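You operate a simulated robot arm through the tools that you are given. There is no shell and no other tool.

The job below is to be done with a simulated robot arm. You get a single attempt, and the scene is never put back.

## Task
Roll the orange tray to the bay on the pink card.
Fine: pull out the red and yellow bolts first and push both in again after. Where these are worked on the way, their far stop is far enough and under half their travel is too little: yellow bolt.

Only the result counts: the job must be done as asked and must still hold three seconds after the hand-in. Knocking over, shifting, dropping, spilling or breaking anything else fails it.

## Robot
A 6-joint arm with a two-finger parallel gripper, fixed in place. Base frame: the origin is at the foot of the arm, x ahead of it, y to its left, z up. Readings come in mm, degrees, newtons and seconds.
Its first joint turns from -166.0 to 166.0 degrees. Payload 3.43 kg.
Tool frame: the origin (TCP) lies between the finger pads and is the grasp point; the fingertips stand 34 mm ahead of it; z points along the fingers, y is the line along which they close. Largest opening 128 mm; finger width 24, thickness 12; the body of the gripper, 48 by 130 mm, starts 96 mm behind the TCP.
Orientation is that of the tool frame in the base frame, as a unit quaternion [w, x, y, z]. With the fingers straight down and closing along the base's y, the tool's x points along the base's -x, its y along +y and its z along -z.

## Interface
- The arm moves only by the tool apply_moves. Its argument "commands" is a list of rows, each a list of 3 entries, a list of its own where there are three numbers: the shift along the tool's x, y, z in units of 300 mm (1.0 is 300 mm), then the turn, a rotation vector about the tool's x, y, z in units of 45 degrees (1.0 is 45 degrees), then the finger opening in mm, from 0 to 128. In form: [[[tx, ty, tz], [rx, ry, rz], jaw], ...]. A call has 1 to 20 rows; each row is the pose to reach, as a shift and turn from the pose commanded when the call began, along the tool's axes at that moment. A call with a number of a shift or a turn outside -1 to 1 is refused whole. Each row takes 0.2 s and may step no farther than 50 mm and 8.6 degrees from the row before; otherwise, or with a gripper value out of range, the whole call is refused. Where a pose cannot be reached the arm comes as near as it can. A force on the tool above 90 N (or 10 N above the force at the start of the call, whichever is more), or a blocked arm, ends the call early, and 0.2 s more pass. Each finger travels about 153 mm/s and halts on what it meets, pressing with about 38 N; the grip force reading is that of the motor and also rises with nothing between the fingers. The clock runs only during rows and for 0.2 s after the last one: add rows that repeat a pose to give the fingers time. It gives the time, the measured TCP pose, the force on the tool (base axes), the opening and the grip force at its end, in the units of the frame above (readings bear some noise), with the torque about the TCP (base axes, N m) and any sound that the robot's microphone picked up, and new pictures: "views" is both (left out), scene, wrist or none.
- Cameras (640 x 400 px; columns grow to the right, rows downward): "scene" is fixed at [399.1, -649.8, 1589]; the picture's right is [0.25, -0.97, 0.00], its down [-0.97, -0.25, -0.09] and it looks along [0.09, 0.02, -1.00] (base axes); focal length 214 px, centre (320, 200). "wrist" rides on the gripper at [76, -11, -160] in the tool frame; the picture's right is [0.15, 0.99, 0.00], its down [-0.88, 0.13, -0.46] and it looks along [-0.45, 0.07, 0.89] (tool axes); focal length 234 px, centre (320, 200).
- point_at(camera, pixels): for up to 12 pixels [column, row] of the newest picture of that camera ("zoom" is the newest enlarged one), the place [x, y, z] in the base frame of the surface seen there, good to about 3 mm. It takes no simulated time.
- close_up(camera, box): a new picture of the part [left, top, right, bottom] of that camera's present view, enlarged. It takes no simulated time.
- finish_job(): hands the job in; it is judged then, once.

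Leave the gripper open and the arm clear of the work at the hand-in unless told otherwise.

The tools are called after "Call:" as name(argument=value, ...) on one line, values as JSON. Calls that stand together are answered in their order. apply_moves: Moves the arm, as the interface text tells. Its arguments: {"type":"object","properties":{"commands":{"type":"array","items":{"type":"array"}},"views":{"type":"string","enum":["both","scene","wrist","none"]}},"required":["commands"]} The other tools are called the same way: point_at (camera, pixels) gives the place of the surface under pixels of a picture; close_up (camera, box) takes an enlarged picture of a part of a camera's view; finish_job () hands the job in.

At the start:

```text
t: 0.0
eef_pos: [427.3, -420.9, 1153.1]
ee_rot: [0.0, 0.0, 1.0, 0.001]
wrist_force: [0.1, 1.1, -0.2]
ft_torque: [-0.03, 0.05, -0.02]
gripper_width: 127.9
gripper_force: 0.2
```

scene: 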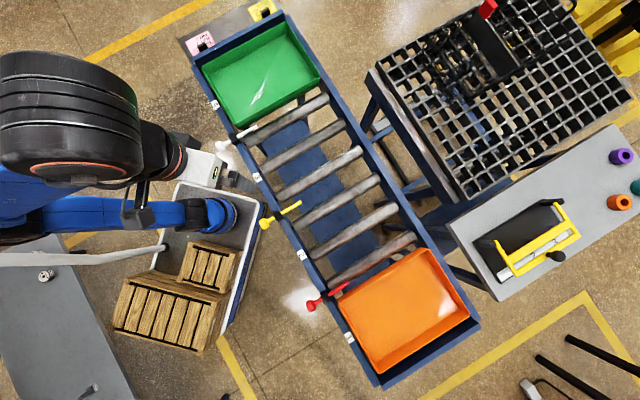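
wrist: 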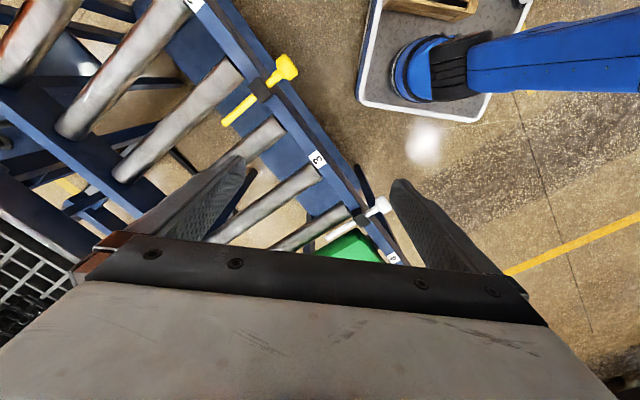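

I see a roller track with an orange tray at the lower right and a green tray at the upper left. Red, yellow and white bolts stick out of its near rail, and a pink and a yellow card lie near the top. I'll enlarge parts of the scene view before moving anything.

Call:
close_up(camera="scene", box=[170, 0, 350, 112])

Call:
close_up(camera="scene", box=[200, 100, 400, 225])

Call:
close_up(camera="scene", box=[240, 190, 500, 400])

```text
3.56 times, centred on (260, 56) of scene
```

zoom: 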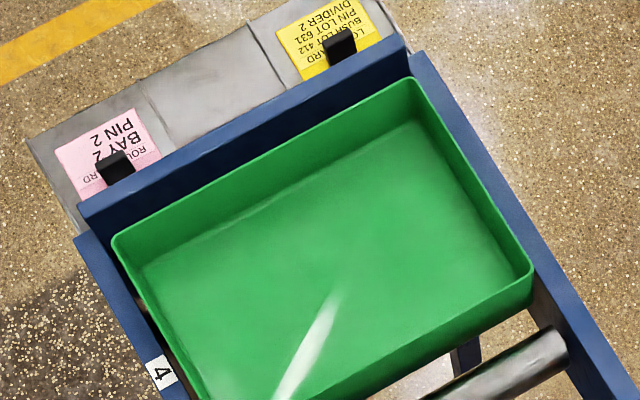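

```text
3.20 times, centred on (300, 162) of scene
```

zoom: 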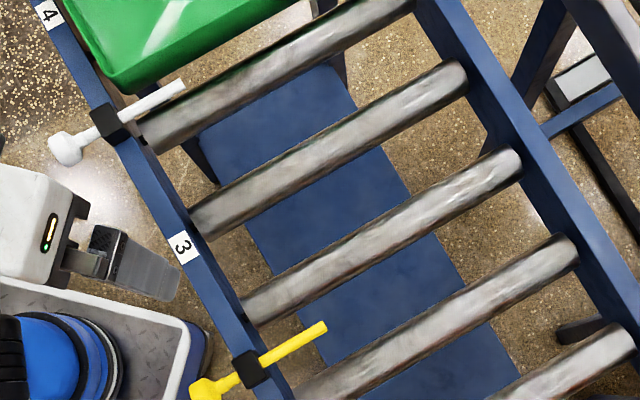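

```text
1.90 times, centred on (370, 295) of scene
```

zoom: 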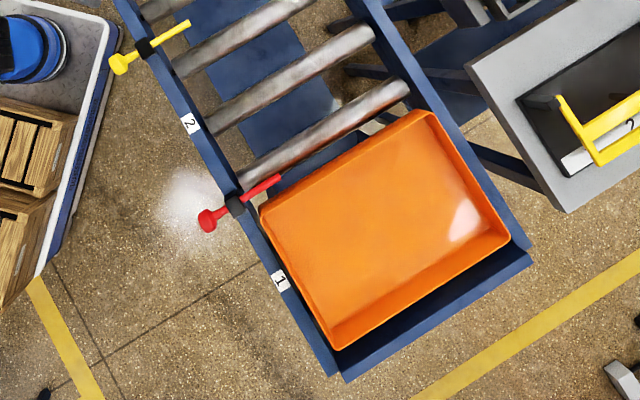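

The pink card seems to read "BAY 2 / PIN 2" upside down. I'll enlarge it to be sure, and do the same for the yellow card.

Call:
close_up(camera="scene", box=[180, 25, 228, 55])

Call:
close_up(camera="scene", box=[240, 0, 288, 30])

Call:
point_at(camera="scene", pixels=[[310, 305], [332, 293], [345, 284], [264, 223], [282, 212], [300, 203], [222, 144], [240, 134], [256, 125], [214, 104], [258, 177], [302, 255]])

Call:
point_at(camera="scene", pixels=[[349, 339], [338, 300], [423, 248], [470, 314], [379, 373], [400, 310], [410, 237], [335, 280], [300, 270], [370, 155], [440, 262], [380, 385]])

```text
13.33 times, centred on (204, 40) of scene
```

zoom: 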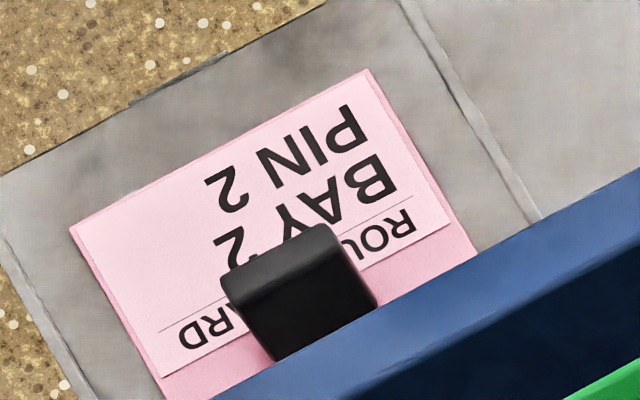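

```text
13.33 times, centred on (264, 15) of scene
```

zoom: 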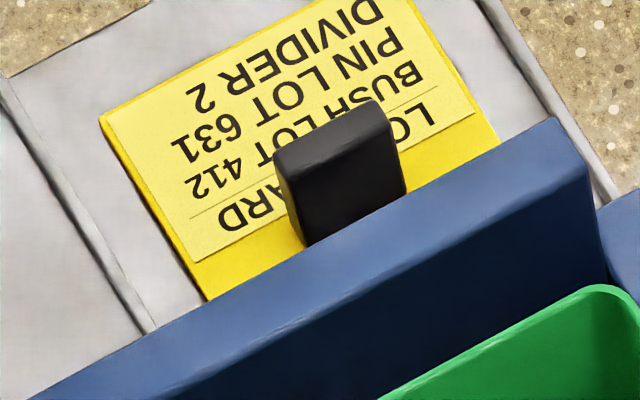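

```text
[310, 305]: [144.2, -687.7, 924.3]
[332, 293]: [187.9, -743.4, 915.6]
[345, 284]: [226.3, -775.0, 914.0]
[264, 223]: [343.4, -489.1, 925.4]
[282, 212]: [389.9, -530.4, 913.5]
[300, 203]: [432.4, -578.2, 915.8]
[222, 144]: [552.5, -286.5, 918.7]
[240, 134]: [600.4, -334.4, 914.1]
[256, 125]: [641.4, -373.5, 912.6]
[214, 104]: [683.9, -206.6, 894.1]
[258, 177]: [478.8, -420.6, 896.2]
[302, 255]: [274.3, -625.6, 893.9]
```

```text
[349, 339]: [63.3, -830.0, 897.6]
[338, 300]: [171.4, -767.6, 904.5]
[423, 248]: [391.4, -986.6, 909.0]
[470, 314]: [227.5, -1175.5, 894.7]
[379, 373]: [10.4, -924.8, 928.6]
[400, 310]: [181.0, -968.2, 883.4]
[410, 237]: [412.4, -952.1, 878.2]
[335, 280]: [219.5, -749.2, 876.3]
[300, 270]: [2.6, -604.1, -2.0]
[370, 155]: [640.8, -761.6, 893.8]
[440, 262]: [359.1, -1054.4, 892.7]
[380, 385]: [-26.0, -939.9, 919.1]
```

The pink card reads "PIN 2" with "BAY" and a digit above it, and the clip partly covers that digit. I need another viewpoint to be sure of it. First I'll measure the card, the clip and the objects around the arm.

Call:
point_at(camera="scene", pixels=[[200, 35], [197, 48], [206, 50], [225, 45], [283, 12], [230, 25], [215, 215], [190, 215], [100, 215], [70, 120], [205, 165], [234, 175]])

Call:
point_at(camera="scene", pixels=[[160, 150], [200, 265], [180, 310], [155, 248], [60, 255], [100, 340], [240, 195], [500, 200], [540, 250], [400, 100], [380, 75], [228, 320]])

Call:
point_at(camera="wrist", pixels=[[430, 70], [560, 60], [288, 68], [262, 88], [230, 120], [380, 205], [350, 220], [318, 160], [392, 258], [355, 240], [440, 110], [370, 80]])

```text
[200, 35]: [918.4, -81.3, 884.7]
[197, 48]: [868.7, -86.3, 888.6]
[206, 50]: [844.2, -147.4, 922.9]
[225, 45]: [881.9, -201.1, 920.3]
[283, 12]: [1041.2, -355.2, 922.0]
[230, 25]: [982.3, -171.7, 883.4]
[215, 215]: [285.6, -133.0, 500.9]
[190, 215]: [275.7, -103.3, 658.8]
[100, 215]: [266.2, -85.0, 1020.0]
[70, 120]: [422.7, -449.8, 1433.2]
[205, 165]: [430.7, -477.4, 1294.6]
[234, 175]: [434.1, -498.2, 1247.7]
```

```text
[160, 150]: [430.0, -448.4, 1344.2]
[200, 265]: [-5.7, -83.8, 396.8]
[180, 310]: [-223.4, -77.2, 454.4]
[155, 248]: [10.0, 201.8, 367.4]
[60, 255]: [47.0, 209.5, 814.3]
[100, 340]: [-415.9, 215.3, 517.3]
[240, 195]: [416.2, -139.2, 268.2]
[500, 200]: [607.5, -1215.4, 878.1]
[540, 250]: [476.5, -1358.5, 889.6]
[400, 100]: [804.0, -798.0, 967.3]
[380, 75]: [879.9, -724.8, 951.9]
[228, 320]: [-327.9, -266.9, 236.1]
```

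```text
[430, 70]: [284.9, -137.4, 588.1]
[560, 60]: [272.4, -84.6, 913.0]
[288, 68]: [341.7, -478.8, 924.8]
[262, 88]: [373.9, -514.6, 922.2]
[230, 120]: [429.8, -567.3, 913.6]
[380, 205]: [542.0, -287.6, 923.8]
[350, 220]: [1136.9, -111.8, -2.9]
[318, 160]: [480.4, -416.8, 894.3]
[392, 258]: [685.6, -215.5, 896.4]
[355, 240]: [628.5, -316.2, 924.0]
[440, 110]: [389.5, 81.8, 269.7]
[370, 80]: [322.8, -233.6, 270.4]
```

The rail runs at 45° in the base frame. Bay labels 1 to 4 sit about 290 mm apart, and the bolts are at roughly (188,-743), (390,-530) and (600,-334). I'll turn the tool 45° so the fingers close along the rail, and move towards the pink card to read it from above.

Call:
apply_moves(commands=[[[-0.1, 0.056, 0], [0, 0, 0.125], 127], [[-0.2, 0.112, 0], [0, 0, 0.25], 127], [[-0.3, 0.168, 0], [0, 0, 0.375], 127], [[-0.4, 0.225, 0], [0, 0, 0.5], 127], [[-0.5, 0.281, 0], [0, 0, 0.625], 127], [[-0.6, 0.337, 0], [0, 0, 0.75], 127], [[-0.7, 0.393, 0], [0, 0, 0.875], 127], [[-0.8, 0.45, 0], [0, 0, 1.0], 127]], views="both")

```text
t: 1.8
eef_pos: [668.7, -285.7, 1153.2]
ee_rot: [0.0, 0.384, 0.923, 0.001]
wrist_force: [0.0, -0.4, 0.3]
ft_torque: [0.01, -0.05, -0.03]
gripper_width: 126.7
gripper_force: 0.0
```

scene: 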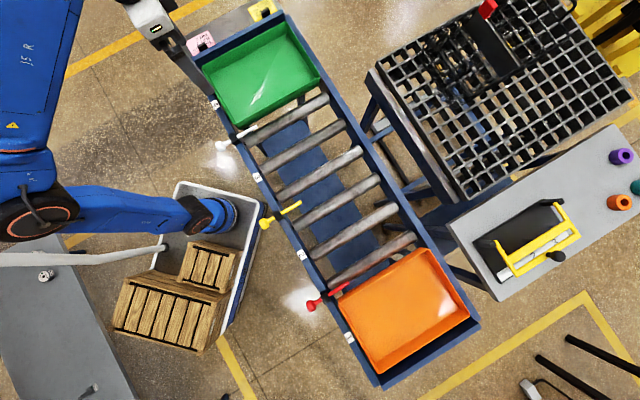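
wrist: 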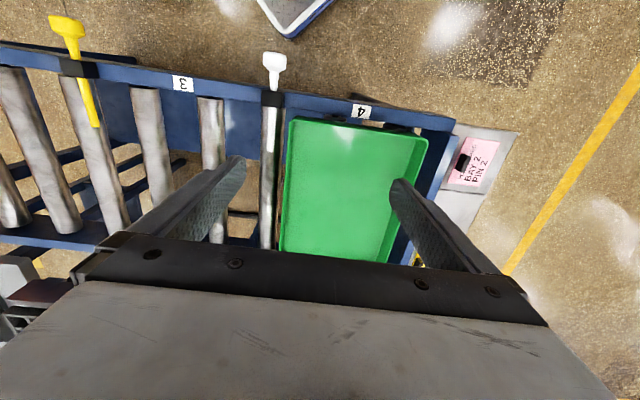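

The wrist camera now sees the pink card near (473,165), so I'll enlarge it.

Call:
close_up(camera="wrist", box=[440, 135, 510, 190])

Call:
close_up(camera="wrist", box=[40, 0, 300, 160])

```text
7.27 times, centred on (475, 162) of wrist
```

zoom: 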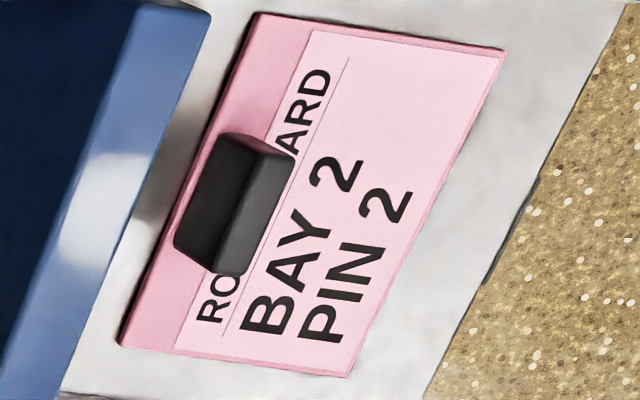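

```text
2.46 times, centred on (170, 80) of wrist
```

zoom: 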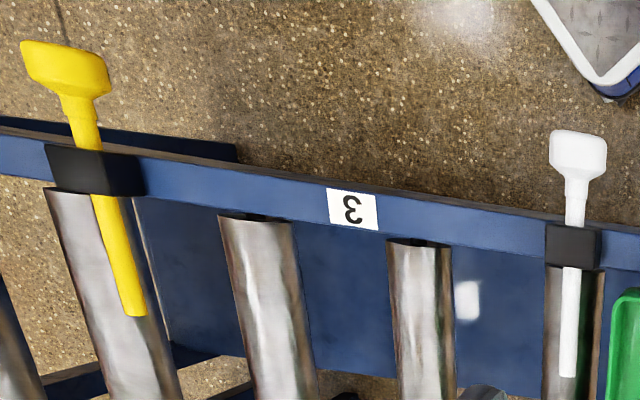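

The card clearly reads BAY 2 (and PIN 2), so the tray must end in bay 2, between the red and yellow bolts. Next I'll move along the rail (tool y) towards the yellow bolt and look at it from close by.

Call:
apply_moves(commands=[[[0, -0.14, 0], [0, 0, 0], 127], [[0, -0.28, 0], [0, 0, 0], 127], [[0, -0.42, 0], [0, 0, 0], 127], [[0, -0.56, 0], [0, 0, 0], 127], [[0, -0.7, 0], [0, 0, 0], 127], [[0, -0.85, 0], [0, 0, 0], 127], [[0, -1.0, 0], [0, 0, 0], 127]], views="none")

Call:
apply_moves(commands=[[[0.03, -0.1, 0.1], [0, 0, 0], 127], [[0.08, -0.235, 0.2], [0, 0, 0], 127], [[0.15, -0.235, 0.3], [0, 0, 0], 127], [[0.2, -0.235, 0.35], [0, 0, 0], 127]], views="both")

```text
t: 3.4
eef_pos: [456.9, -495.7, 1154.6]
ee_rot: [0.001, 0.383, 0.924, 0.0]
wrist_force: [-0.1, 1.0, 0.3]
ft_torque: [-0.06, 0.0, -0.03]
gripper_width: 127.0
gripper_force: 0.3
```

```text
refused: row 2 steps farther than a row can; nothing moved
```

The second call was refused because one step was too long. I'll send it again with smaller steps.

Call:
apply_moves(commands=[[[0.03, -0.08, 0.08], [0, 0, 0], 127], [[0.08, -0.16, 0.16], [0, 0, 0], 127], [[0.14, -0.238, 0.24], [0, 0, 0], 127], [[0.195, -0.238, 0.34], [0, 0, 0], 127]], views="both")

```text
t: 4.4
eef_pos: [363.7, -505.6, 1054.1]
ee_rot: [0.0, 0.383, 0.924, 0.0]
wrist_force: [-0.1, -0.3, -0.2]
ft_torque: [0.04, 0.02, -0.03]
gripper_width: 127.0
gripper_force: 0.0
```

scene: 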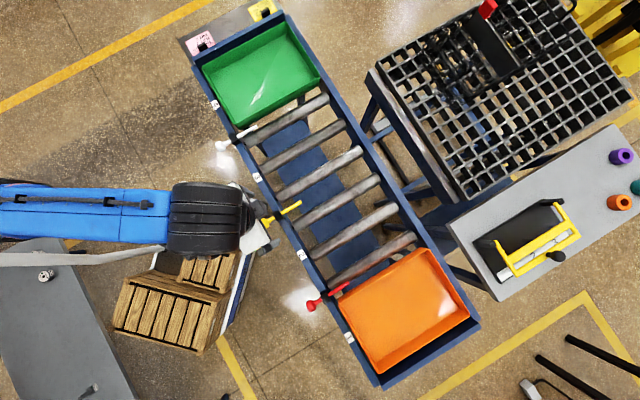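
wrist: 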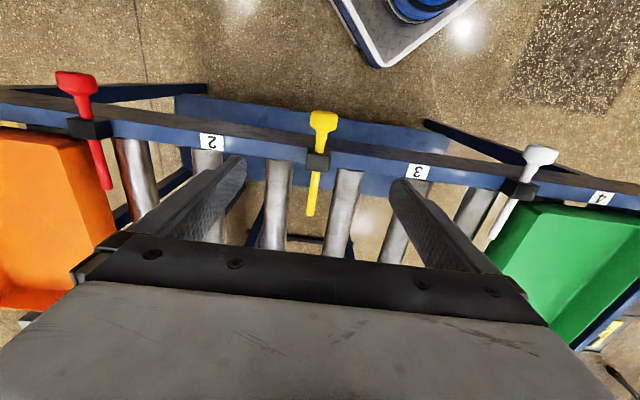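

I now have the yellow bolt near (320,140), the red near (85,100) and the white near (530,170) in the wrist view. I'll enlarge the yellow and red bolts and measure them.

Call:
close_up(camera="wrist", box=[280, 95, 360, 225])

Call:
point_at(camera="wrist", pixels=[[312, 113], [324, 112], [335, 114], [312, 128], [334, 128], [323, 122], [322, 140], [320, 147], [318, 158], [315, 175], [312, 195], [310, 212]])

Call:
point_at(camera="wrist", pixels=[[60, 75], [76, 80], [95, 80], [82, 105], [88, 127], [98, 155], [107, 187], [212, 142], [418, 172], [75, 124], [105, 130], [120, 200]])

```text
3.08 times, centred on (320, 160) of wrist
```

zoom: 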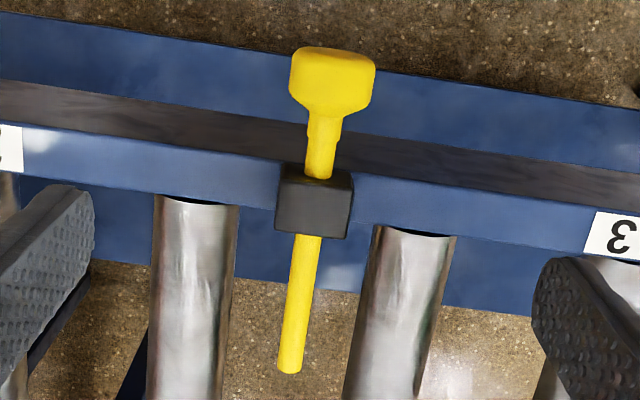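

```text
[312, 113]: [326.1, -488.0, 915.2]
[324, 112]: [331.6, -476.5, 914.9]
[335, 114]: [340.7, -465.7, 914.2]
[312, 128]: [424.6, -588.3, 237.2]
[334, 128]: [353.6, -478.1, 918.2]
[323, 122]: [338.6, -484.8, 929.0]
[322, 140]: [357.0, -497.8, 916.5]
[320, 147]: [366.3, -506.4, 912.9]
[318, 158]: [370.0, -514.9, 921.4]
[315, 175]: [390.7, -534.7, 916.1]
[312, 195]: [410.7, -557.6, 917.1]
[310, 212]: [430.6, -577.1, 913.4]
```

```text
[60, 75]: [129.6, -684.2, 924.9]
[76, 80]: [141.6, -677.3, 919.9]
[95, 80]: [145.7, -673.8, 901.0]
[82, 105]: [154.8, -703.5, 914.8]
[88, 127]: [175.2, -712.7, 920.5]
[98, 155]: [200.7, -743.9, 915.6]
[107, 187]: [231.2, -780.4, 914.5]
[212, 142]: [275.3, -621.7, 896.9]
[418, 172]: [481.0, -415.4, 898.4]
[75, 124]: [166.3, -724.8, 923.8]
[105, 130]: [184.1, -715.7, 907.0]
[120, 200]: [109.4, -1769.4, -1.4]
```

The yellow knob spans about t=570 to 595 across the rail and s=-115 to -88 along it, with its top at z≈929. Before lowering the fingers I'll check what lies beneath the knob.

Call:
point_at(camera="wrist", pixels=[[295, 108], [295, 120], [295, 135], [345, 115], [345, 128], [345, 142], [300, 150], [340, 155], [309, 155], [331, 160], [309, 170], [330, 173]])

Call:
point_at(camera="wrist", pixels=[[30, 90], [50, 85], [110, 90], [110, 105], [45, 110], [140, 100], [30, 75], [60, 140], [20, 150], [10, 200], [60, 170], [100, 210]])

```text
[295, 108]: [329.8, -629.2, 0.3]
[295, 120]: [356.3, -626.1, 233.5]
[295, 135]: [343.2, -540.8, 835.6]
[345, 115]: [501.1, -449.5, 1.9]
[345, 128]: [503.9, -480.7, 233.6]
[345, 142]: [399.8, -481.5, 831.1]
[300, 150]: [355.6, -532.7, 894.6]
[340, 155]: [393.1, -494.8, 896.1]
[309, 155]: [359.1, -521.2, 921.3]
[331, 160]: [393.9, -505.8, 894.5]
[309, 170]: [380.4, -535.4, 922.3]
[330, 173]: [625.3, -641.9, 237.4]
```

```text
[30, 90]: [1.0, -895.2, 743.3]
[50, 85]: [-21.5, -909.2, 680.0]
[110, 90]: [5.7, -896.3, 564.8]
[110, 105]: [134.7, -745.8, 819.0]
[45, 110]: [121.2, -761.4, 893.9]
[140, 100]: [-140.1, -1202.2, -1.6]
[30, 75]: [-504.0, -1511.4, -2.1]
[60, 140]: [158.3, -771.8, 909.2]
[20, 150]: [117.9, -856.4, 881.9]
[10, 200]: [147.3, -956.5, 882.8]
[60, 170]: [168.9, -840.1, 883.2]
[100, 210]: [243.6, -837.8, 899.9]
```

Below the knob there is only free space until low beams at z≈235, and the rail face is 25 mm away. I'll shift out to the knob centre, go down to z≈914 and check the result before closing.

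Call:
apply_moves(commands=[[[0.106, -0.002, 0.03], [0, 0, 0], 90], [[0.106, -0.002, 0.16], [0, 0, 0], 80], [[0.106, -0.002, 0.29], [0, 0, 0], 80], [[0.106, -0.002, 0.4], [0, 0, 0], 80], [[0.106, -0.002, 0.467], [0, 0, 0], 80], [[0.106, -0.002, 0.467], [0, 0, 0], 80]], views="both")

```text
t: 5.8
eef_pos: [340.4, -485.9, 911.0]
ee_rot: [0.0, 0.383, 0.924, 0.001]
wrist_force: [-0.6, -0.4, 0.6]
ft_torque: [-0.02, -0.03, 0.01]
gripper_width: 79.7
gripper_force: 0.2
```

scene: 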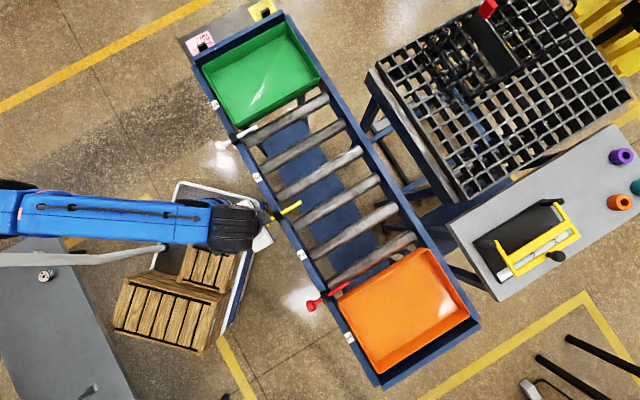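
wrist: 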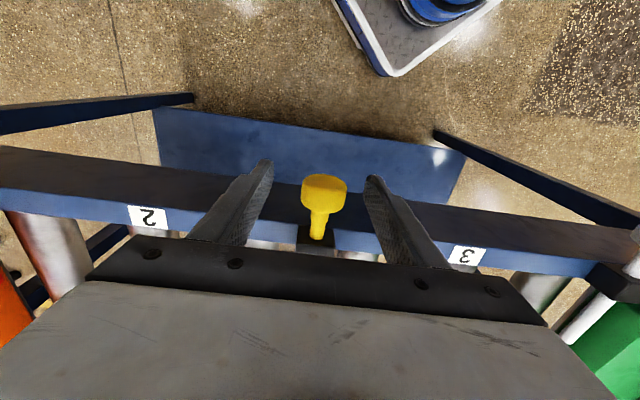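

The yellow knob at (323,190) sits right between the fingers at the TCP. I'll close on it.

Call:
apply_moves(commands=[[[0, 0, 0], [0, 0, 0], 40], [[0, 0, 0], [0, 0, 0], 10], [[0, 0, 0], [0, 0, 0], 10], [[0, 0, 0], [0, 0, 0], 10]], views="wrist")

```text
t: 6.8
eef_pos: [343.3, -483.8, 910.3]
ee_rot: [0.0, 0.383, 0.924, 0.001]
wrist_force: [33.0, 33.3, -6.5]
ft_torque: [-0.08, -0.19, -0.06]
gripper_width: 33.1
gripper_force: 44.9
```

wrist: 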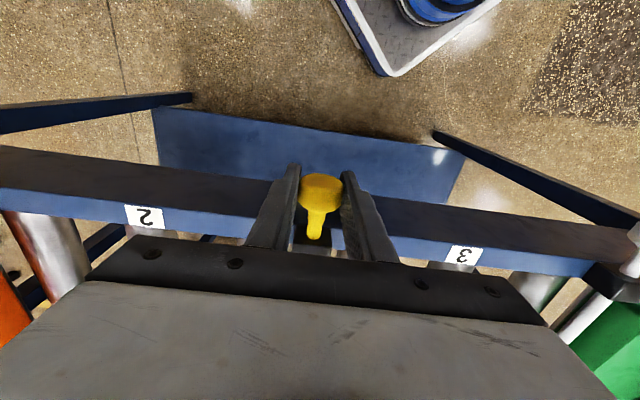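

The fingers hold the knob at 33 mm, but there is a 47 N side load along the rail because the tool is about 3.5 mm off centre. I'll recentre by 3.5 mm along tool +y while holding.

Call:
apply_moves(commands=[[[0, 0.006, 0], [0, 0, 0], 10], [[0, 0.012, 0], [0, 0, 0], 10], [[0, 0.012, 0], [0, 0, 0], 10]], views="none")

```text
t: 7.6
eef_pos: [343.0, -484.2, 909.8]
ee_rot: [-0.001, 0.383, 0.924, 0.0]
wrist_force: [4.1, 4.2, -31.6]
ft_torque: [-0.22, 0.03, -0.04]
gripper_width: 33.2
gripper_force: 44.9
```

The side load is gone, but a -32 N vertical load remains, so the commanded height is a bit above where the knob holds the fingers. I'll relieve it with 3 mm down.

Call:
apply_moves(commands=[[[0, 0.001, 0.005], [0, 0, 0], 10], [[0, 0.001, 0.01], [0, 0, 0], 10], [[0, 0.001, 0.01], [0, 0, 0], 10]], views="none")

```text
t: 8.4
eef_pos: [341.7, -483.5, 909.9]
ee_rot: [0.001, 0.383, 0.924, -0.003]
wrist_force: [-11.3, -14.2, 14.0]
ft_torque: [0.2, 0.37, 0.09]
gripper_width: 33.1
gripper_force: 44.7
```

Loads are now small (about 18 N along the rail and 14 N vertical). I'll pull the yellow bolt straight out along tool +x in small steps, to 54 mm at first, and watch the force.

Call:
apply_moves(commands=[[[0.02, -0.003, -0.003], [0, 0, 0], 10], [[0.04, -0.003, -0.003], [0, 0, 0], 10], [[0.06, -0.003, -0.003], [0, 0, 0], 10], [[0.08, -0.003, -0.003], [0, 0, 0], 10], [[0.1, -0.003, -0.003], [0, 0, 0], 10], [[0.12, -0.003, -0.003], [0, 0, 0], 10], [[0.14, -0.003, -0.003], [0, 0, 0], 10], [[0.16, -0.003, -0.003], [0, 0, 0], 10], [[0.18, -0.003, -0.003], [0, 0, 0], 10]], views="both")

```text
t: 10.4
eef_pos: [302.7, -443.6, 909.9]
ee_rot: [0.0, 0.382, 0.924, 0.001]
wrist_force: [-2.3, -3.9, -4.3]
ft_torque: [-0.31, -0.5, -0.12]
gripper_width: 33.1
gripper_force: 45.0
```

scene: 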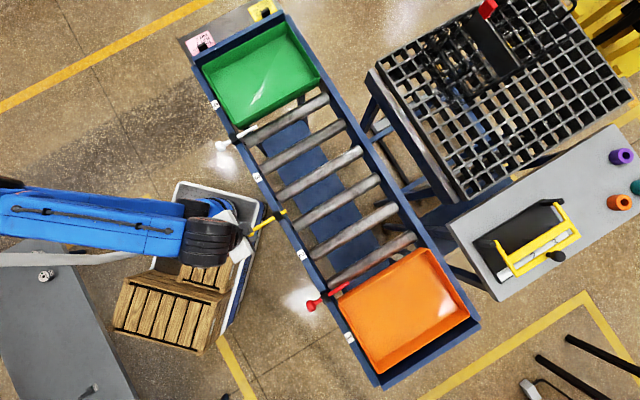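
wrist: 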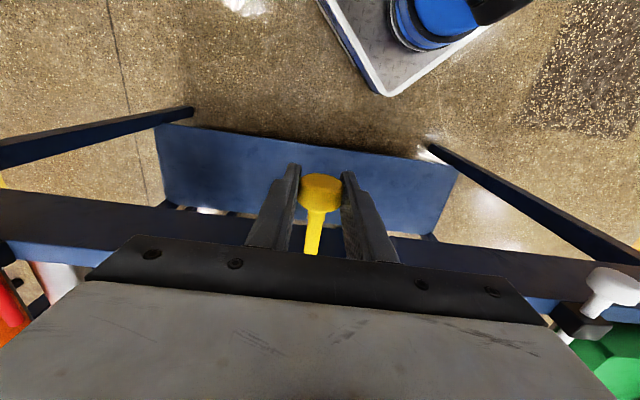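

The bolt follows freely and has come out 56 mm, with its tip still inside the rail. I'll keep pulling in 5 mm steps until I feel the far stop.

Call:
apply_moves(commands=[[[0.015, 0, 0], [0, 0, 0], 10], [[0.03, 0, 0], [0, 0, 0], 10], [[0.045, 0, 0], [0, 0, 0], 10], [[0.06, 0, 0], [0, 0, 0], 10]], views="scene")

```text
t: 11.4
eef_pos: [292.9, -434.2, 911.7]
ee_rot: [0.002, 0.382, 0.924, -0.002]
wrist_force: [12.9, -37.1, 23.4]
ft_torque: [-0.11, -0.01, 0.15]
gripper_width: 33.4
gripper_force: 44.7
```

scene: 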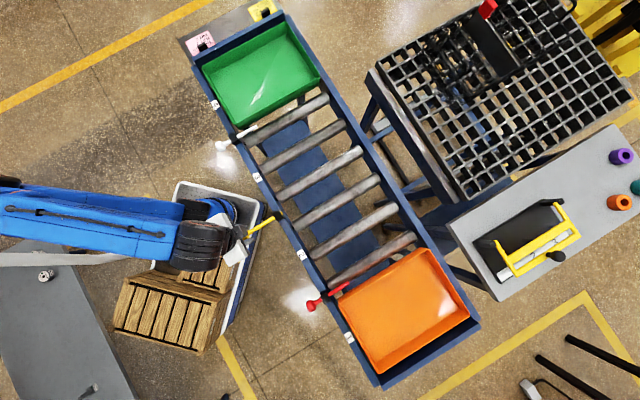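

The bolt moved 14 of the 18 mm commanded and now resists with 35 N, so this is the far stop at about 70 mm of travel. I'll relieve the pull slightly, open the fingers and check that it stays.

Call:
apply_moves(commands=[[[-0.008, -0.005, -0.003], [0, 0, 0], 10], [[-0.01, -0.005, -0.003], [0, 0, 0], 30], [[-0.01, -0.005, -0.003], [0, 0, 0], 60], [[-0.01, -0.005, -0.003], [0, 0, 0], 80], [[-0.01, -0.005, -0.003], [0, 0, 0], 80]], views="wrist")

```text
t: 12.6
eef_pos: [292.5, -435.5, 910.2]
ee_rot: [0.0, 0.383, 0.924, 0.0]
wrist_force: [0.3, 0.1, -0.5]
ft_torque: [-0.01, 0.02, 0.02]
gripper_width: 79.8
gripper_force: 0.0
```

wrist: 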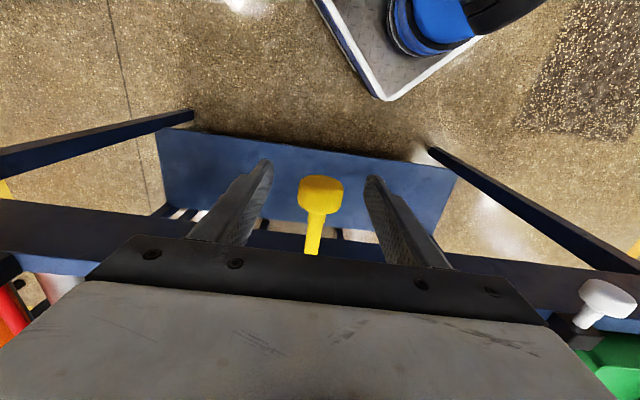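

The yellow bolt stays fully out. I'll raise the hand clear and move along the rail to above the red bolt.

Call:
apply_moves(commands=[[[0, 0, -0.13], [0, 0, 0], 80], [[0, 0, -0.27], [0, 0, 0], 80], [[0, 0, -0.4], [0, 0, 0], 80], [[0, -0.14, -0.42], [0, 0, 0], 80], [[-0.02, -0.29, -0.42], [0, 0, 0], 80], [[-0.06, -0.43, -0.42], [0, 0, 0], 80], [[-0.1, -0.57, -0.42], [0, 0, 0], 80], [[-0.15, -0.71, -0.42], [0, 0, 0], 80], [[-0.2, -0.84, -0.42], [0, 0, 0], 80], [[-0.227, -0.956, -0.42], [0, 0, 0], 80], [[-0.227, -0.956, -0.42], [0, 0, 0], 80]], views="both")

```text
t: 15.0
eef_pos: [138.5, -684.7, 1035.5]
ee_rot: [-0.001, 0.383, 0.924, 0.0]
wrist_force: [0.4, 0.2, 1.0]
ft_torque: [0.04, 0.0, -0.03]
gripper_width: 80.1
gripper_force: 0.0
```

scene: 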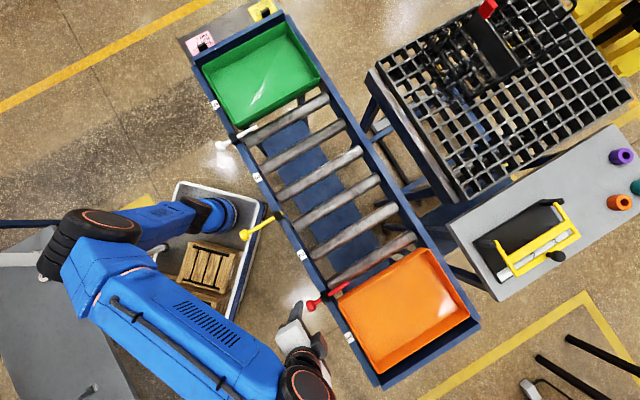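
wrist: 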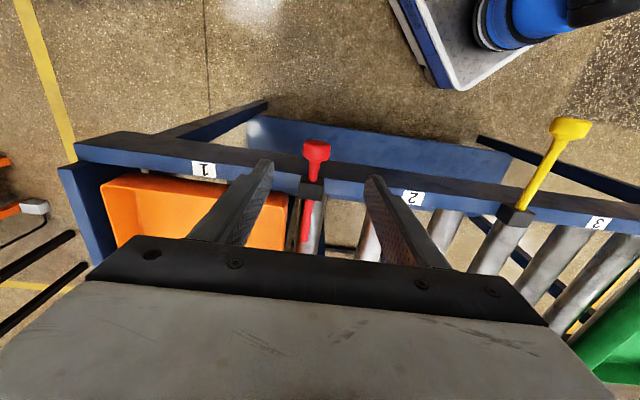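

The red bolt's knob appears at about (317,150). I'll measure its sides to centre the hand precisely.

Call:
close_up(camera="wrist", box=[270, 125, 370, 265])

Call:
point_at(camera="wrist", pixels=[[306, 146], [317, 146], [328, 147], [317, 155], [317, 170], [315, 178], [312, 190], [303, 184], [321, 188], [308, 210], [306, 230], [304, 245]])

Call:
point_at(camera="wrist", pixels=[[287, 197], [286, 215], [115, 180], [200, 185], [270, 195], [200, 220], [130, 230], [170, 178], [205, 168], [412, 197], [515, 210], [569, 130]])

```text
2.86 times, centred on (320, 195) of wrist
```

zoom: 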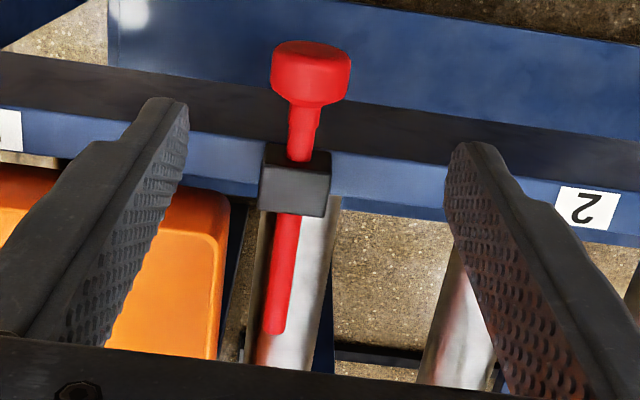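

```text
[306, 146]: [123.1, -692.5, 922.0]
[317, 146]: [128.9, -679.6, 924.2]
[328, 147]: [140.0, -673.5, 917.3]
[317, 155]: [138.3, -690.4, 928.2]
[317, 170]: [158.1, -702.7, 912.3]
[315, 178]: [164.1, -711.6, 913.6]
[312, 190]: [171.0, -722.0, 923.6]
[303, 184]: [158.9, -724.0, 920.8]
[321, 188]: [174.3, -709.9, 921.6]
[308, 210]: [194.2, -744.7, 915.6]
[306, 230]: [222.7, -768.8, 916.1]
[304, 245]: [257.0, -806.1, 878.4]
```

```text
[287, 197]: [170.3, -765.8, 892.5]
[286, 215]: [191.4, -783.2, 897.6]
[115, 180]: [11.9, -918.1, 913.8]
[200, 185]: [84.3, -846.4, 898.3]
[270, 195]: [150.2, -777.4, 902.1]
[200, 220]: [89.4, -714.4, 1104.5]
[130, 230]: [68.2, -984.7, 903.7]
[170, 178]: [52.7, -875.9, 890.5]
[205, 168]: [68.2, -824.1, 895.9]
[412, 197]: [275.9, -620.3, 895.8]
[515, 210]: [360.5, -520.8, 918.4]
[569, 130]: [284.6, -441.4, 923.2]
```

The red knob centre is at s≈-388.5, about 2 mm from my present line. I'll go down onto it and close.

Call:
apply_moves(commands=[[[-0.003, -0.008, 0.1], [0, 0, 0], 80], [[-0.003, -0.008, 0.2], [0, 0, 0], 80], [[-0.003, -0.008, 0.3], [0, 0, 0], 80], [[-0.003, -0.008, 0.38], [0, 0, 0], 80], [[-0.003, -0.008, 0.418], [0, 0, 0], 80], [[-0.003, -0.008, 0.418], [0, 0, 0], 80]], views="wrist")

```text
t: 16.4
eef_pos: [135.1, -687.9, 908.8]
ee_rot: [0.0, 0.383, 0.924, 0.0]
wrist_force: [0.0, -0.3, 0.2]
ft_torque: [0.02, -0.02, -0.04]
gripper_width: 80.0
gripper_force: 0.1
```

wrist: 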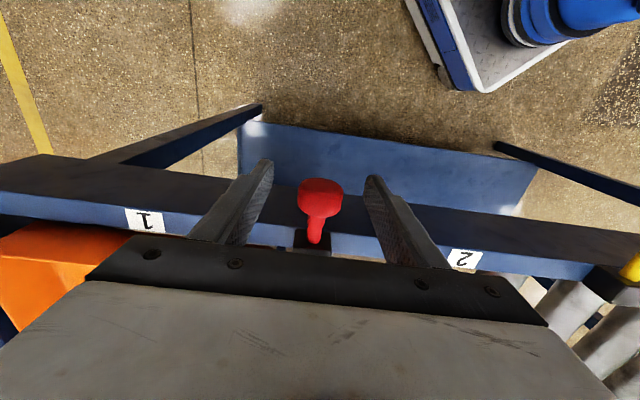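

The red knob sits at (320,195), midway between the fingers. I'll close on it and read the load.

Call:
apply_moves(commands=[[[0, 0.003, 0], [0, 0, 0], 50], [[0, 0.005, 0], [0, 0, 0], 36], [[0, 0.005, 0], [0, 0, 0], 10], [[0, 0.005, 0], [0, 0, 0], 10], [[0, 0.005, 0], [0, 0, 0], 10]], views="none")

```text
t: 17.6
eef_pos: [135.8, -687.0, 909.2]
ee_rot: [-0.001, 0.382, 0.924, 0.001]
wrist_force: [-13.1, -12.0, 1.1]
ft_torque: [0.03, 0.05, 0.03]
gripper_width: 33.2
gripper_force: 44.8
```

The red knob is held with an 18 N side load. I'll correct about 1 mm and pull straight out, first 60 mm in small steps.

Call:
apply_moves(commands=[[[0.0, -0.004, 0], [0, 0, 0], 10], [[0.02, -0.004, 0], [0, 0, 0], 10], [[0.04, -0.004, 0], [0, 0, 0], 10], [[0.06, -0.004, 0], [0, 0, 0], 10], [[0.08, -0.004, 0], [0, 0, 0], 10], [[0.1, -0.004, 0], [0, 0, 0], 10], [[0.12, -0.004, 0], [0, 0, 0], 10], [[0.14, -0.004, 0], [0, 0, 0], 10], [[0.16, -0.004, 0], [0, 0, 0], 10], [[0.18, -0.004, 0], [0, 0, 0], 10], [[0.2, -0.004, 0], [0, 0, 0], 10]], views="wrist")

```text
t: 20.0
eef_pos: [93.1, -644.9, 910.2]
ee_rot: [0.0, 0.383, 0.924, 0.002]
wrist_force: [11.0, 10.5, -22.8]
ft_torque: [0.0, -0.12, -0.06]
gripper_width: 33.2
gripper_force: 45.0
```

wrist: 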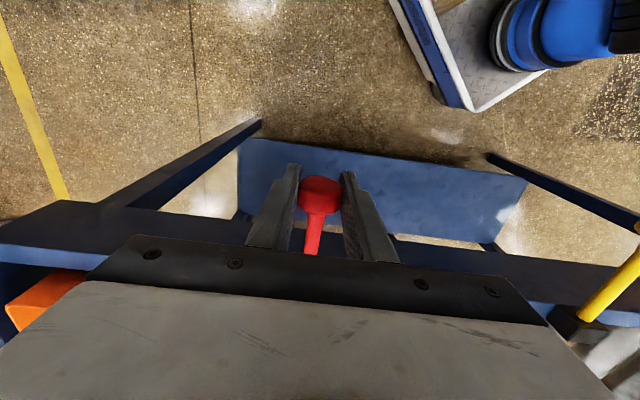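

The red bolt followed for 60 mm. I'll continue gently to its far stop.

Call:
apply_moves(commands=[[[0.013, 0.002, 0.004], [0, 0, 0], 10], [[0.026, 0.002, 0.004], [0, 0, 0], 10], [[0.038, 0.002, 0.004], [0, 0, 0], 10], [[0.046, 0.002, 0.004], [0, 0, 0], 10]], views="none")

```text
t: 21.0
eef_pos: [85.7, -637.8, 910.2]
ee_rot: [0.001, 0.382, 0.924, -0.002]
wrist_force: [13.3, -20.7, 19.7]
ft_torque: [0.02, 0.05, 0.01]
gripper_width: 33.1
gripper_force: 44.3
```

It moved 70 mm in total and now resists with 24 N, so this is the far stop. I'll relieve the load, open the fingers and rise.

Call:
apply_moves(commands=[[[-0.007, 0, -0.002], [0, 0, 0], 10], [[-0.007, 0, -0.002], [0, 0, 0], 30], [[-0.007, 0, -0.002], [0, 0, 0], 60], [[-0.007, 0, -0.002], [0, 0, 0], 80], [[-0.007, 0, -0.002], [0, 0, 0], 80], [[-0.007, 0, -0.13], [0, 0, 0], 80], [[-0.007, 0, -0.27], [0, 0, 0], 80], [[-0.007, 0, -0.4], [0, 0, 0], 80], [[-0.007, 0, -0.5], [0, 0, 0], 80], [[-0.007, 0, -0.5], [0, 0, 0], 80]], views="both")

```text
t: 23.2
eef_pos: [84.7, -637.8, 1059.4]
ee_rot: [-0.001, 0.382, 0.924, 0.0]
wrist_force: [-0.1, 0.0, 0.1]
ft_torque: [-0.02, 0.01, -0.02]
gripper_width: 80.1
gripper_force: 0.0
```

scene: 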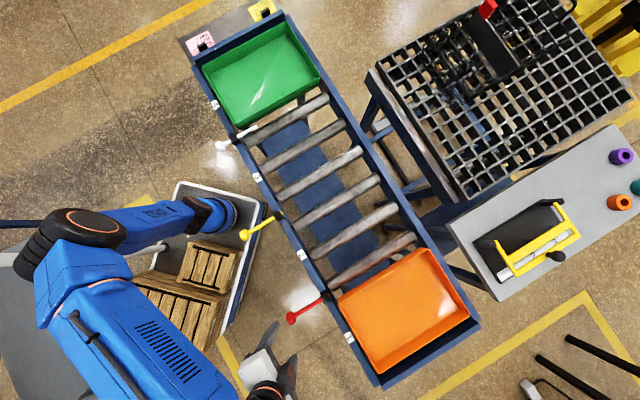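
wrist: 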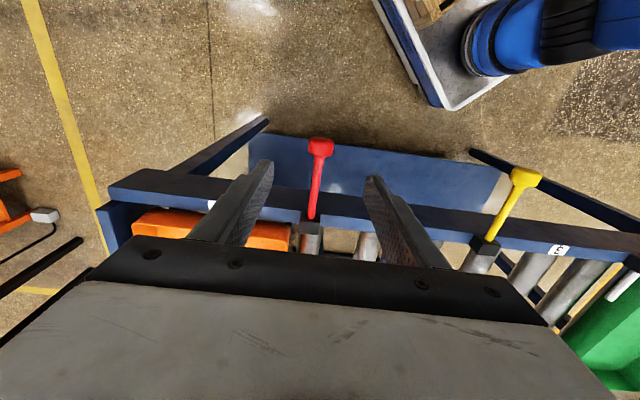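

Both bolts are fully out. Next comes the orange tray, so I'll enlarge and measure its front wall, the one facing bay 2, along with the rest of its rim.

Call:
close_up(camera="scene", box=[325, 235, 485, 385])

Call:
point_at(camera="scene", pixels=[[345, 296], [360, 287], [380, 275], [400, 262], [415, 252], [382, 278], [378, 272], [381, 277], [379, 273], [376, 265], [384, 282], [372, 255]])

Call:
point_at(camera="scene", pixels=[[356, 330], [375, 365], [430, 340], [460, 320], [450, 290], [435, 265], [410, 350], [395, 362], [420, 300], [360, 320], [385, 355], [445, 310]])

```text
2.67 times, centred on (405, 310) of scene
```

zoom: 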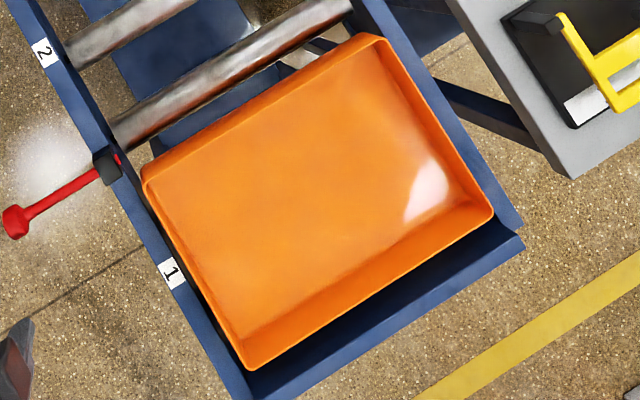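

```text
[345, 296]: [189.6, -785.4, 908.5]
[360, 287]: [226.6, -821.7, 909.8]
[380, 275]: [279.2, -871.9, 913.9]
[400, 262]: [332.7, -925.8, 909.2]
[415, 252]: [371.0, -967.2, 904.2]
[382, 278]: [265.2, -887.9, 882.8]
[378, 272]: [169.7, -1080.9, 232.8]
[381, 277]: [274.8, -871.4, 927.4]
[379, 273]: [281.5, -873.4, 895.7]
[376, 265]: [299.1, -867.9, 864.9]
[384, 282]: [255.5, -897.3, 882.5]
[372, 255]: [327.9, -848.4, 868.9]
```

```text
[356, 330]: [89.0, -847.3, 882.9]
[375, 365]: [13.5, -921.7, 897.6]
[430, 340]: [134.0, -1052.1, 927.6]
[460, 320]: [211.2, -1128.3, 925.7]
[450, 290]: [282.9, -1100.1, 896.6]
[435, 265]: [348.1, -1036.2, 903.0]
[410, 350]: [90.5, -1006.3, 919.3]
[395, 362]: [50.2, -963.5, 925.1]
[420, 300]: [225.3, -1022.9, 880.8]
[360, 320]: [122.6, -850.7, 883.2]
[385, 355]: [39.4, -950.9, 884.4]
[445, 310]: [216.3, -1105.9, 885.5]
```

The front rim lies at s≈-420 and z≈925, from t≈664 to 974, with the tray floor at 883 and roller tops at about 877. The tray is centred at s≈-534 and bay 2 at about -244.5, so it must roll about 290 mm. I'll move above the middle of the front wall.

Call:
apply_moves(commands=[[[-0.15, -0.02, 0], [0, 0, 0], 70], [[-0.3, -0.04, 0], [0, 0, 0], 70], [[-0.45, -0.06, 0], [0, 0, 0], 70], [[-0.6, -0.08, 0], [0, 0, 0], 70], [[-0.75, -0.097, 0], [0, 0, 0], 70], [[-0.9, -0.097, 0], [0, 0, 0], 70], [[-1.0, -0.097, 0], [0, 0, 0], 70], [[-1.0, -0.097, 0], [0, 0, 0], 70]], views="both")

```text
t: 25.0
eef_pos: [275.6, -854.3, 1044.2]
ee_rot: [0.0, 0.383, 0.924, -0.001]
wrist_force: [-0.3, -0.3, 0.1]
ft_torque: [0.01, 0.01, -0.02]
gripper_width: 70.3
gripper_force: 0.0
out of reach, approached as far as the arm can: row 6, 7, 8
```

scene: 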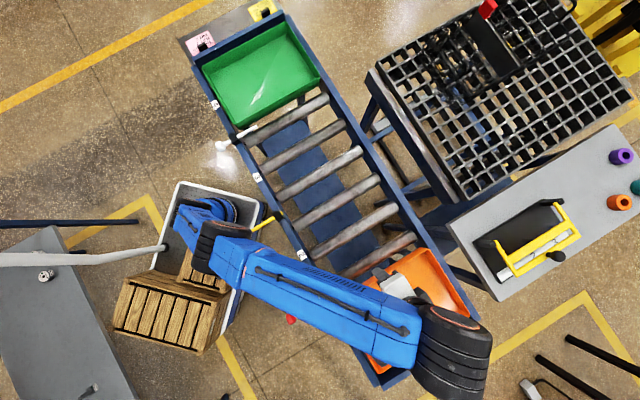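
wrist: 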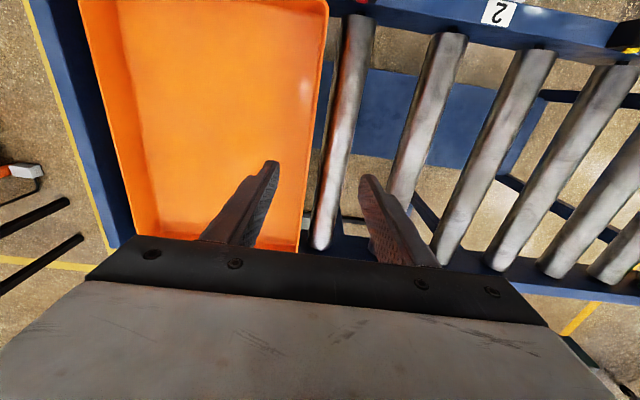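

The arm cannot quite reach that pose at this height. It stopped at t≈799, s≈-409, z≈1044. Lower down the reach is longer, so I'll go down partway and a little nearer, with the tips still above the rim, then read the pose.

Call:
apply_moves(commands=[[[0.03, 0, 0.1], [0, 0, 0], 70], [[0.053, 0, 0.2], [0, 0, 0], 70], [[0.053, 0, 0.23], [0, 0, 0], 70], [[0.053, 0, 0.23], [0, 0, 0], 70]], views="wrist")

```text
t: 26.0
eef_pos: [266.2, -844.1, 972.8]
ee_rot: [0.0, 0.383, 0.924, -0.001]
wrist_force: [-0.5, -0.2, 0.2]
ft_torque: [-0.01, -0.01, 0.01]
gripper_width: 70.1
gripper_force: 0.0
```

wrist: 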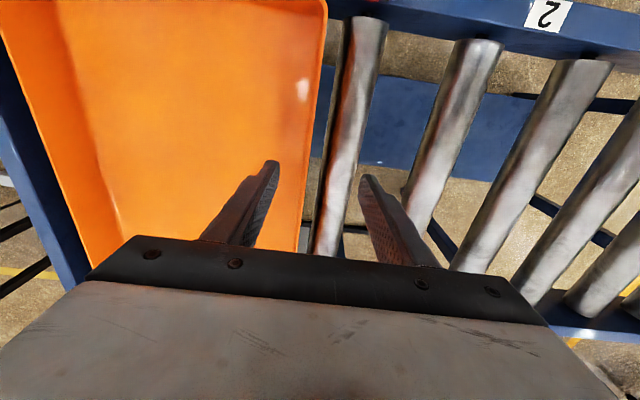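

The pose is now s≈-408.6, t≈785, z≈973. I'll measure the wall and roller right under the hand for exact centring.

Call:
point_at(camera="wrist", pixels=[[323, 40], [321, 70], [318, 100], [314, 130], [311, 150], [308, 175], [306, 195], [304, 215], [300, 180], [296, 215], [345, 150], [330, 200]])

Call:
close_up(camera="wrist", box=[250, 90, 410, 260])

```text
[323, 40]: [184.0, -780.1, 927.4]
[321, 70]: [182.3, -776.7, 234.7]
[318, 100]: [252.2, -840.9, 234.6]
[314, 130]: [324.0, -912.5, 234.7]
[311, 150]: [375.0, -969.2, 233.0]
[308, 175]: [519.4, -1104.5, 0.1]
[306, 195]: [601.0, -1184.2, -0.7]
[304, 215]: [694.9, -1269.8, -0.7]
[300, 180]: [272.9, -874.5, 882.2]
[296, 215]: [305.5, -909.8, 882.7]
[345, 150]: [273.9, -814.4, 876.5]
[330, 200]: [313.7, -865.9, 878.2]
```

```text
2.35 times, centred on (330, 175) of wrist
```

zoom: 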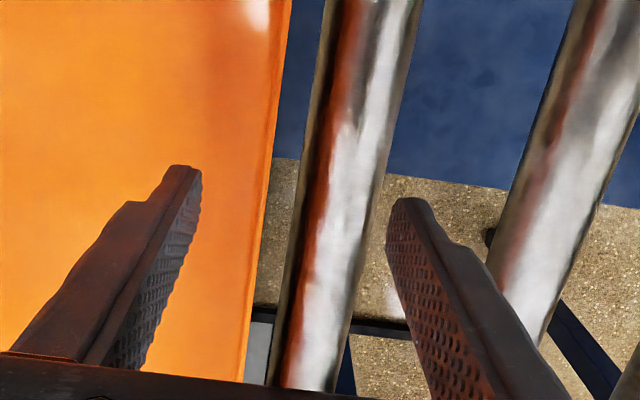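

I just missed the thin rim with those pixels. I'll measure it in the enlarged picture instead, along its right edge.

Call:
point_at(camera="zoom", pixels=[[280, 60], [275, 60], [270, 60], [272, 120], [267, 120], [262, 120], [264, 180], [258, 180], [252, 180], [256, 250], [250, 250], [243, 250]])

```text
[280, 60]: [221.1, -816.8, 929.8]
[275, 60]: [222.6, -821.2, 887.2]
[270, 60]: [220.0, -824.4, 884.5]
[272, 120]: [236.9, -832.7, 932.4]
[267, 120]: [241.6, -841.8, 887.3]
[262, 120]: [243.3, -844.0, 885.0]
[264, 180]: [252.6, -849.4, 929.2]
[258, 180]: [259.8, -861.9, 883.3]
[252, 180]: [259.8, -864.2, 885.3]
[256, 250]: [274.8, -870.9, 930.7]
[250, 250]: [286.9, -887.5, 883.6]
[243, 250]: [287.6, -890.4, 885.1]
```

The rim is at s≈-422 and z≈929, the floor inside at about 884, and the roller outside at about 877. I'll shift 13 mm to straddle the wall, then go down to z≈930 so the tips stay about 12 mm above the floor.

Call:
apply_moves(commands=[[[0, -0.045, 0], [0, 0, 0], 70], [[0, -0.045, 0.05], [0, 0, 0], 70], [[0, -0.045, 0.1], [0, 0, 0], 70], [[0, -0.045, 0.143], [0, 0, 0], 70], [[0, -0.045, 0.143], [0, 0, 0], 70]], views="both")

```text
t: 27.2
eef_pos: [256.6, -854.2, 929.9]
ee_rot: [0.0, 0.382, 0.924, 0.0]
wrist_force: [0.1, -0.6, 0.2]
ft_torque: [0.01, -0.02, 0.0]
gripper_width: 70.1
gripper_force: 0.1
```

scene: 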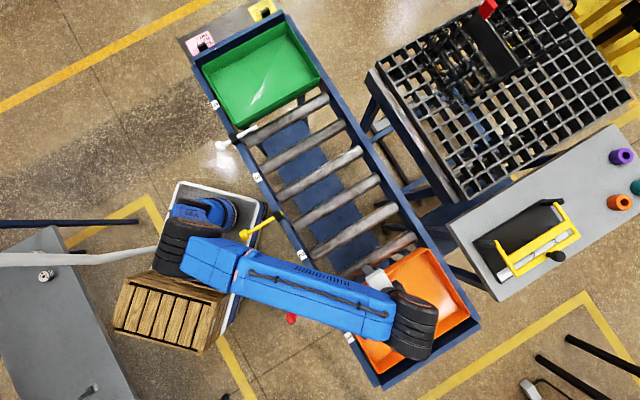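
wrist: 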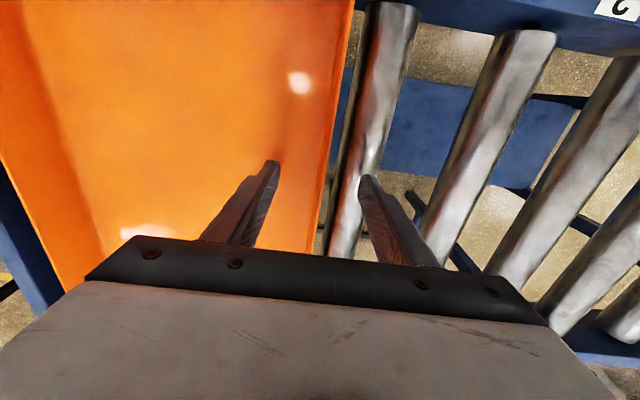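

The wall at about (318,200) is midway between the fingers. I'll close on it gently and read the load.

Call:
apply_moves(commands=[[[0, 0, 0], [0, 0, 0], 40], [[0, 0, 0], [0, 0, 0], 20], [[0, 0, 0], [0, 0, 0], 8], [[0, 0, 0], [0, 0, 0], 2], [[0, 0, 0], [0, 0, 0], 2]], views="wrist")

```text
t: 28.4
eef_pos: [257.6, -855.4, 932.2]
ee_rot: [0.0, 0.383, 0.924, 0.001]
wrist_force: [-0.3, 0.4, -0.5]
ft_torque: [0.08, 0.12, 0.03]
gripper_width: 3.1
gripper_force: 37.2
```

wrist: 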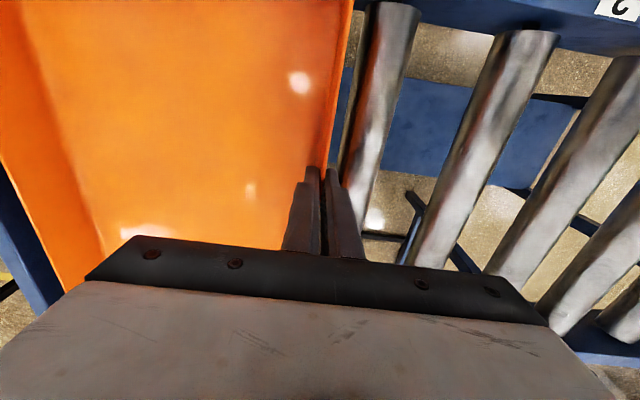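

The wall is gripped at 3.1 mm with almost no load. I'll roll the tray along the track with a first slow 36 mm as a test.

Call:
apply_moves(commands=[[[0, 0.02, 0], [0, 0, 0], 2], [[0, 0.05, 0], [0, 0, 0], 2], [[0, 0.085, 0], [0, 0, 0], 2], [[0, 0.12, 0], [0, 0, 0], 2]], views="both")

```text
t: 29.4
eef_pos: [281.9, -828.7, 931.5]
ee_rot: [0.0, 0.383, 0.924, 0.0]
wrist_force: [1.6, -1.7, -0.4]
ft_torque: [-0.42, -0.39, 0.3]
gripper_width: 2.9
gripper_force: 37.3
```

scene: 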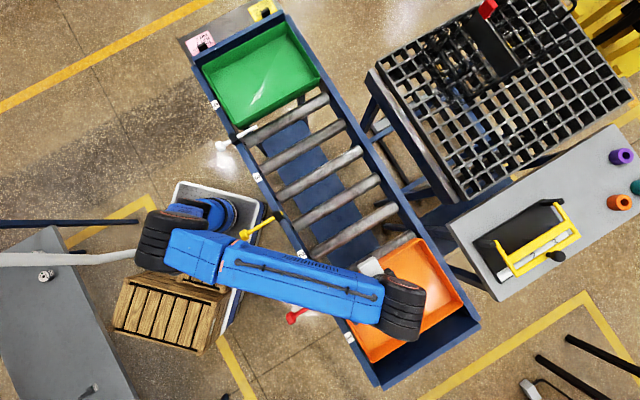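
wrist: 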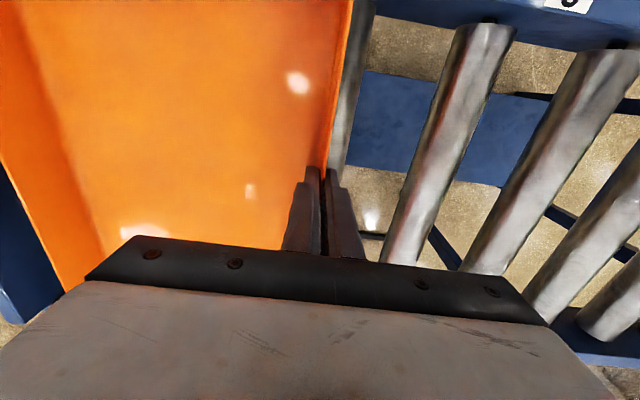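

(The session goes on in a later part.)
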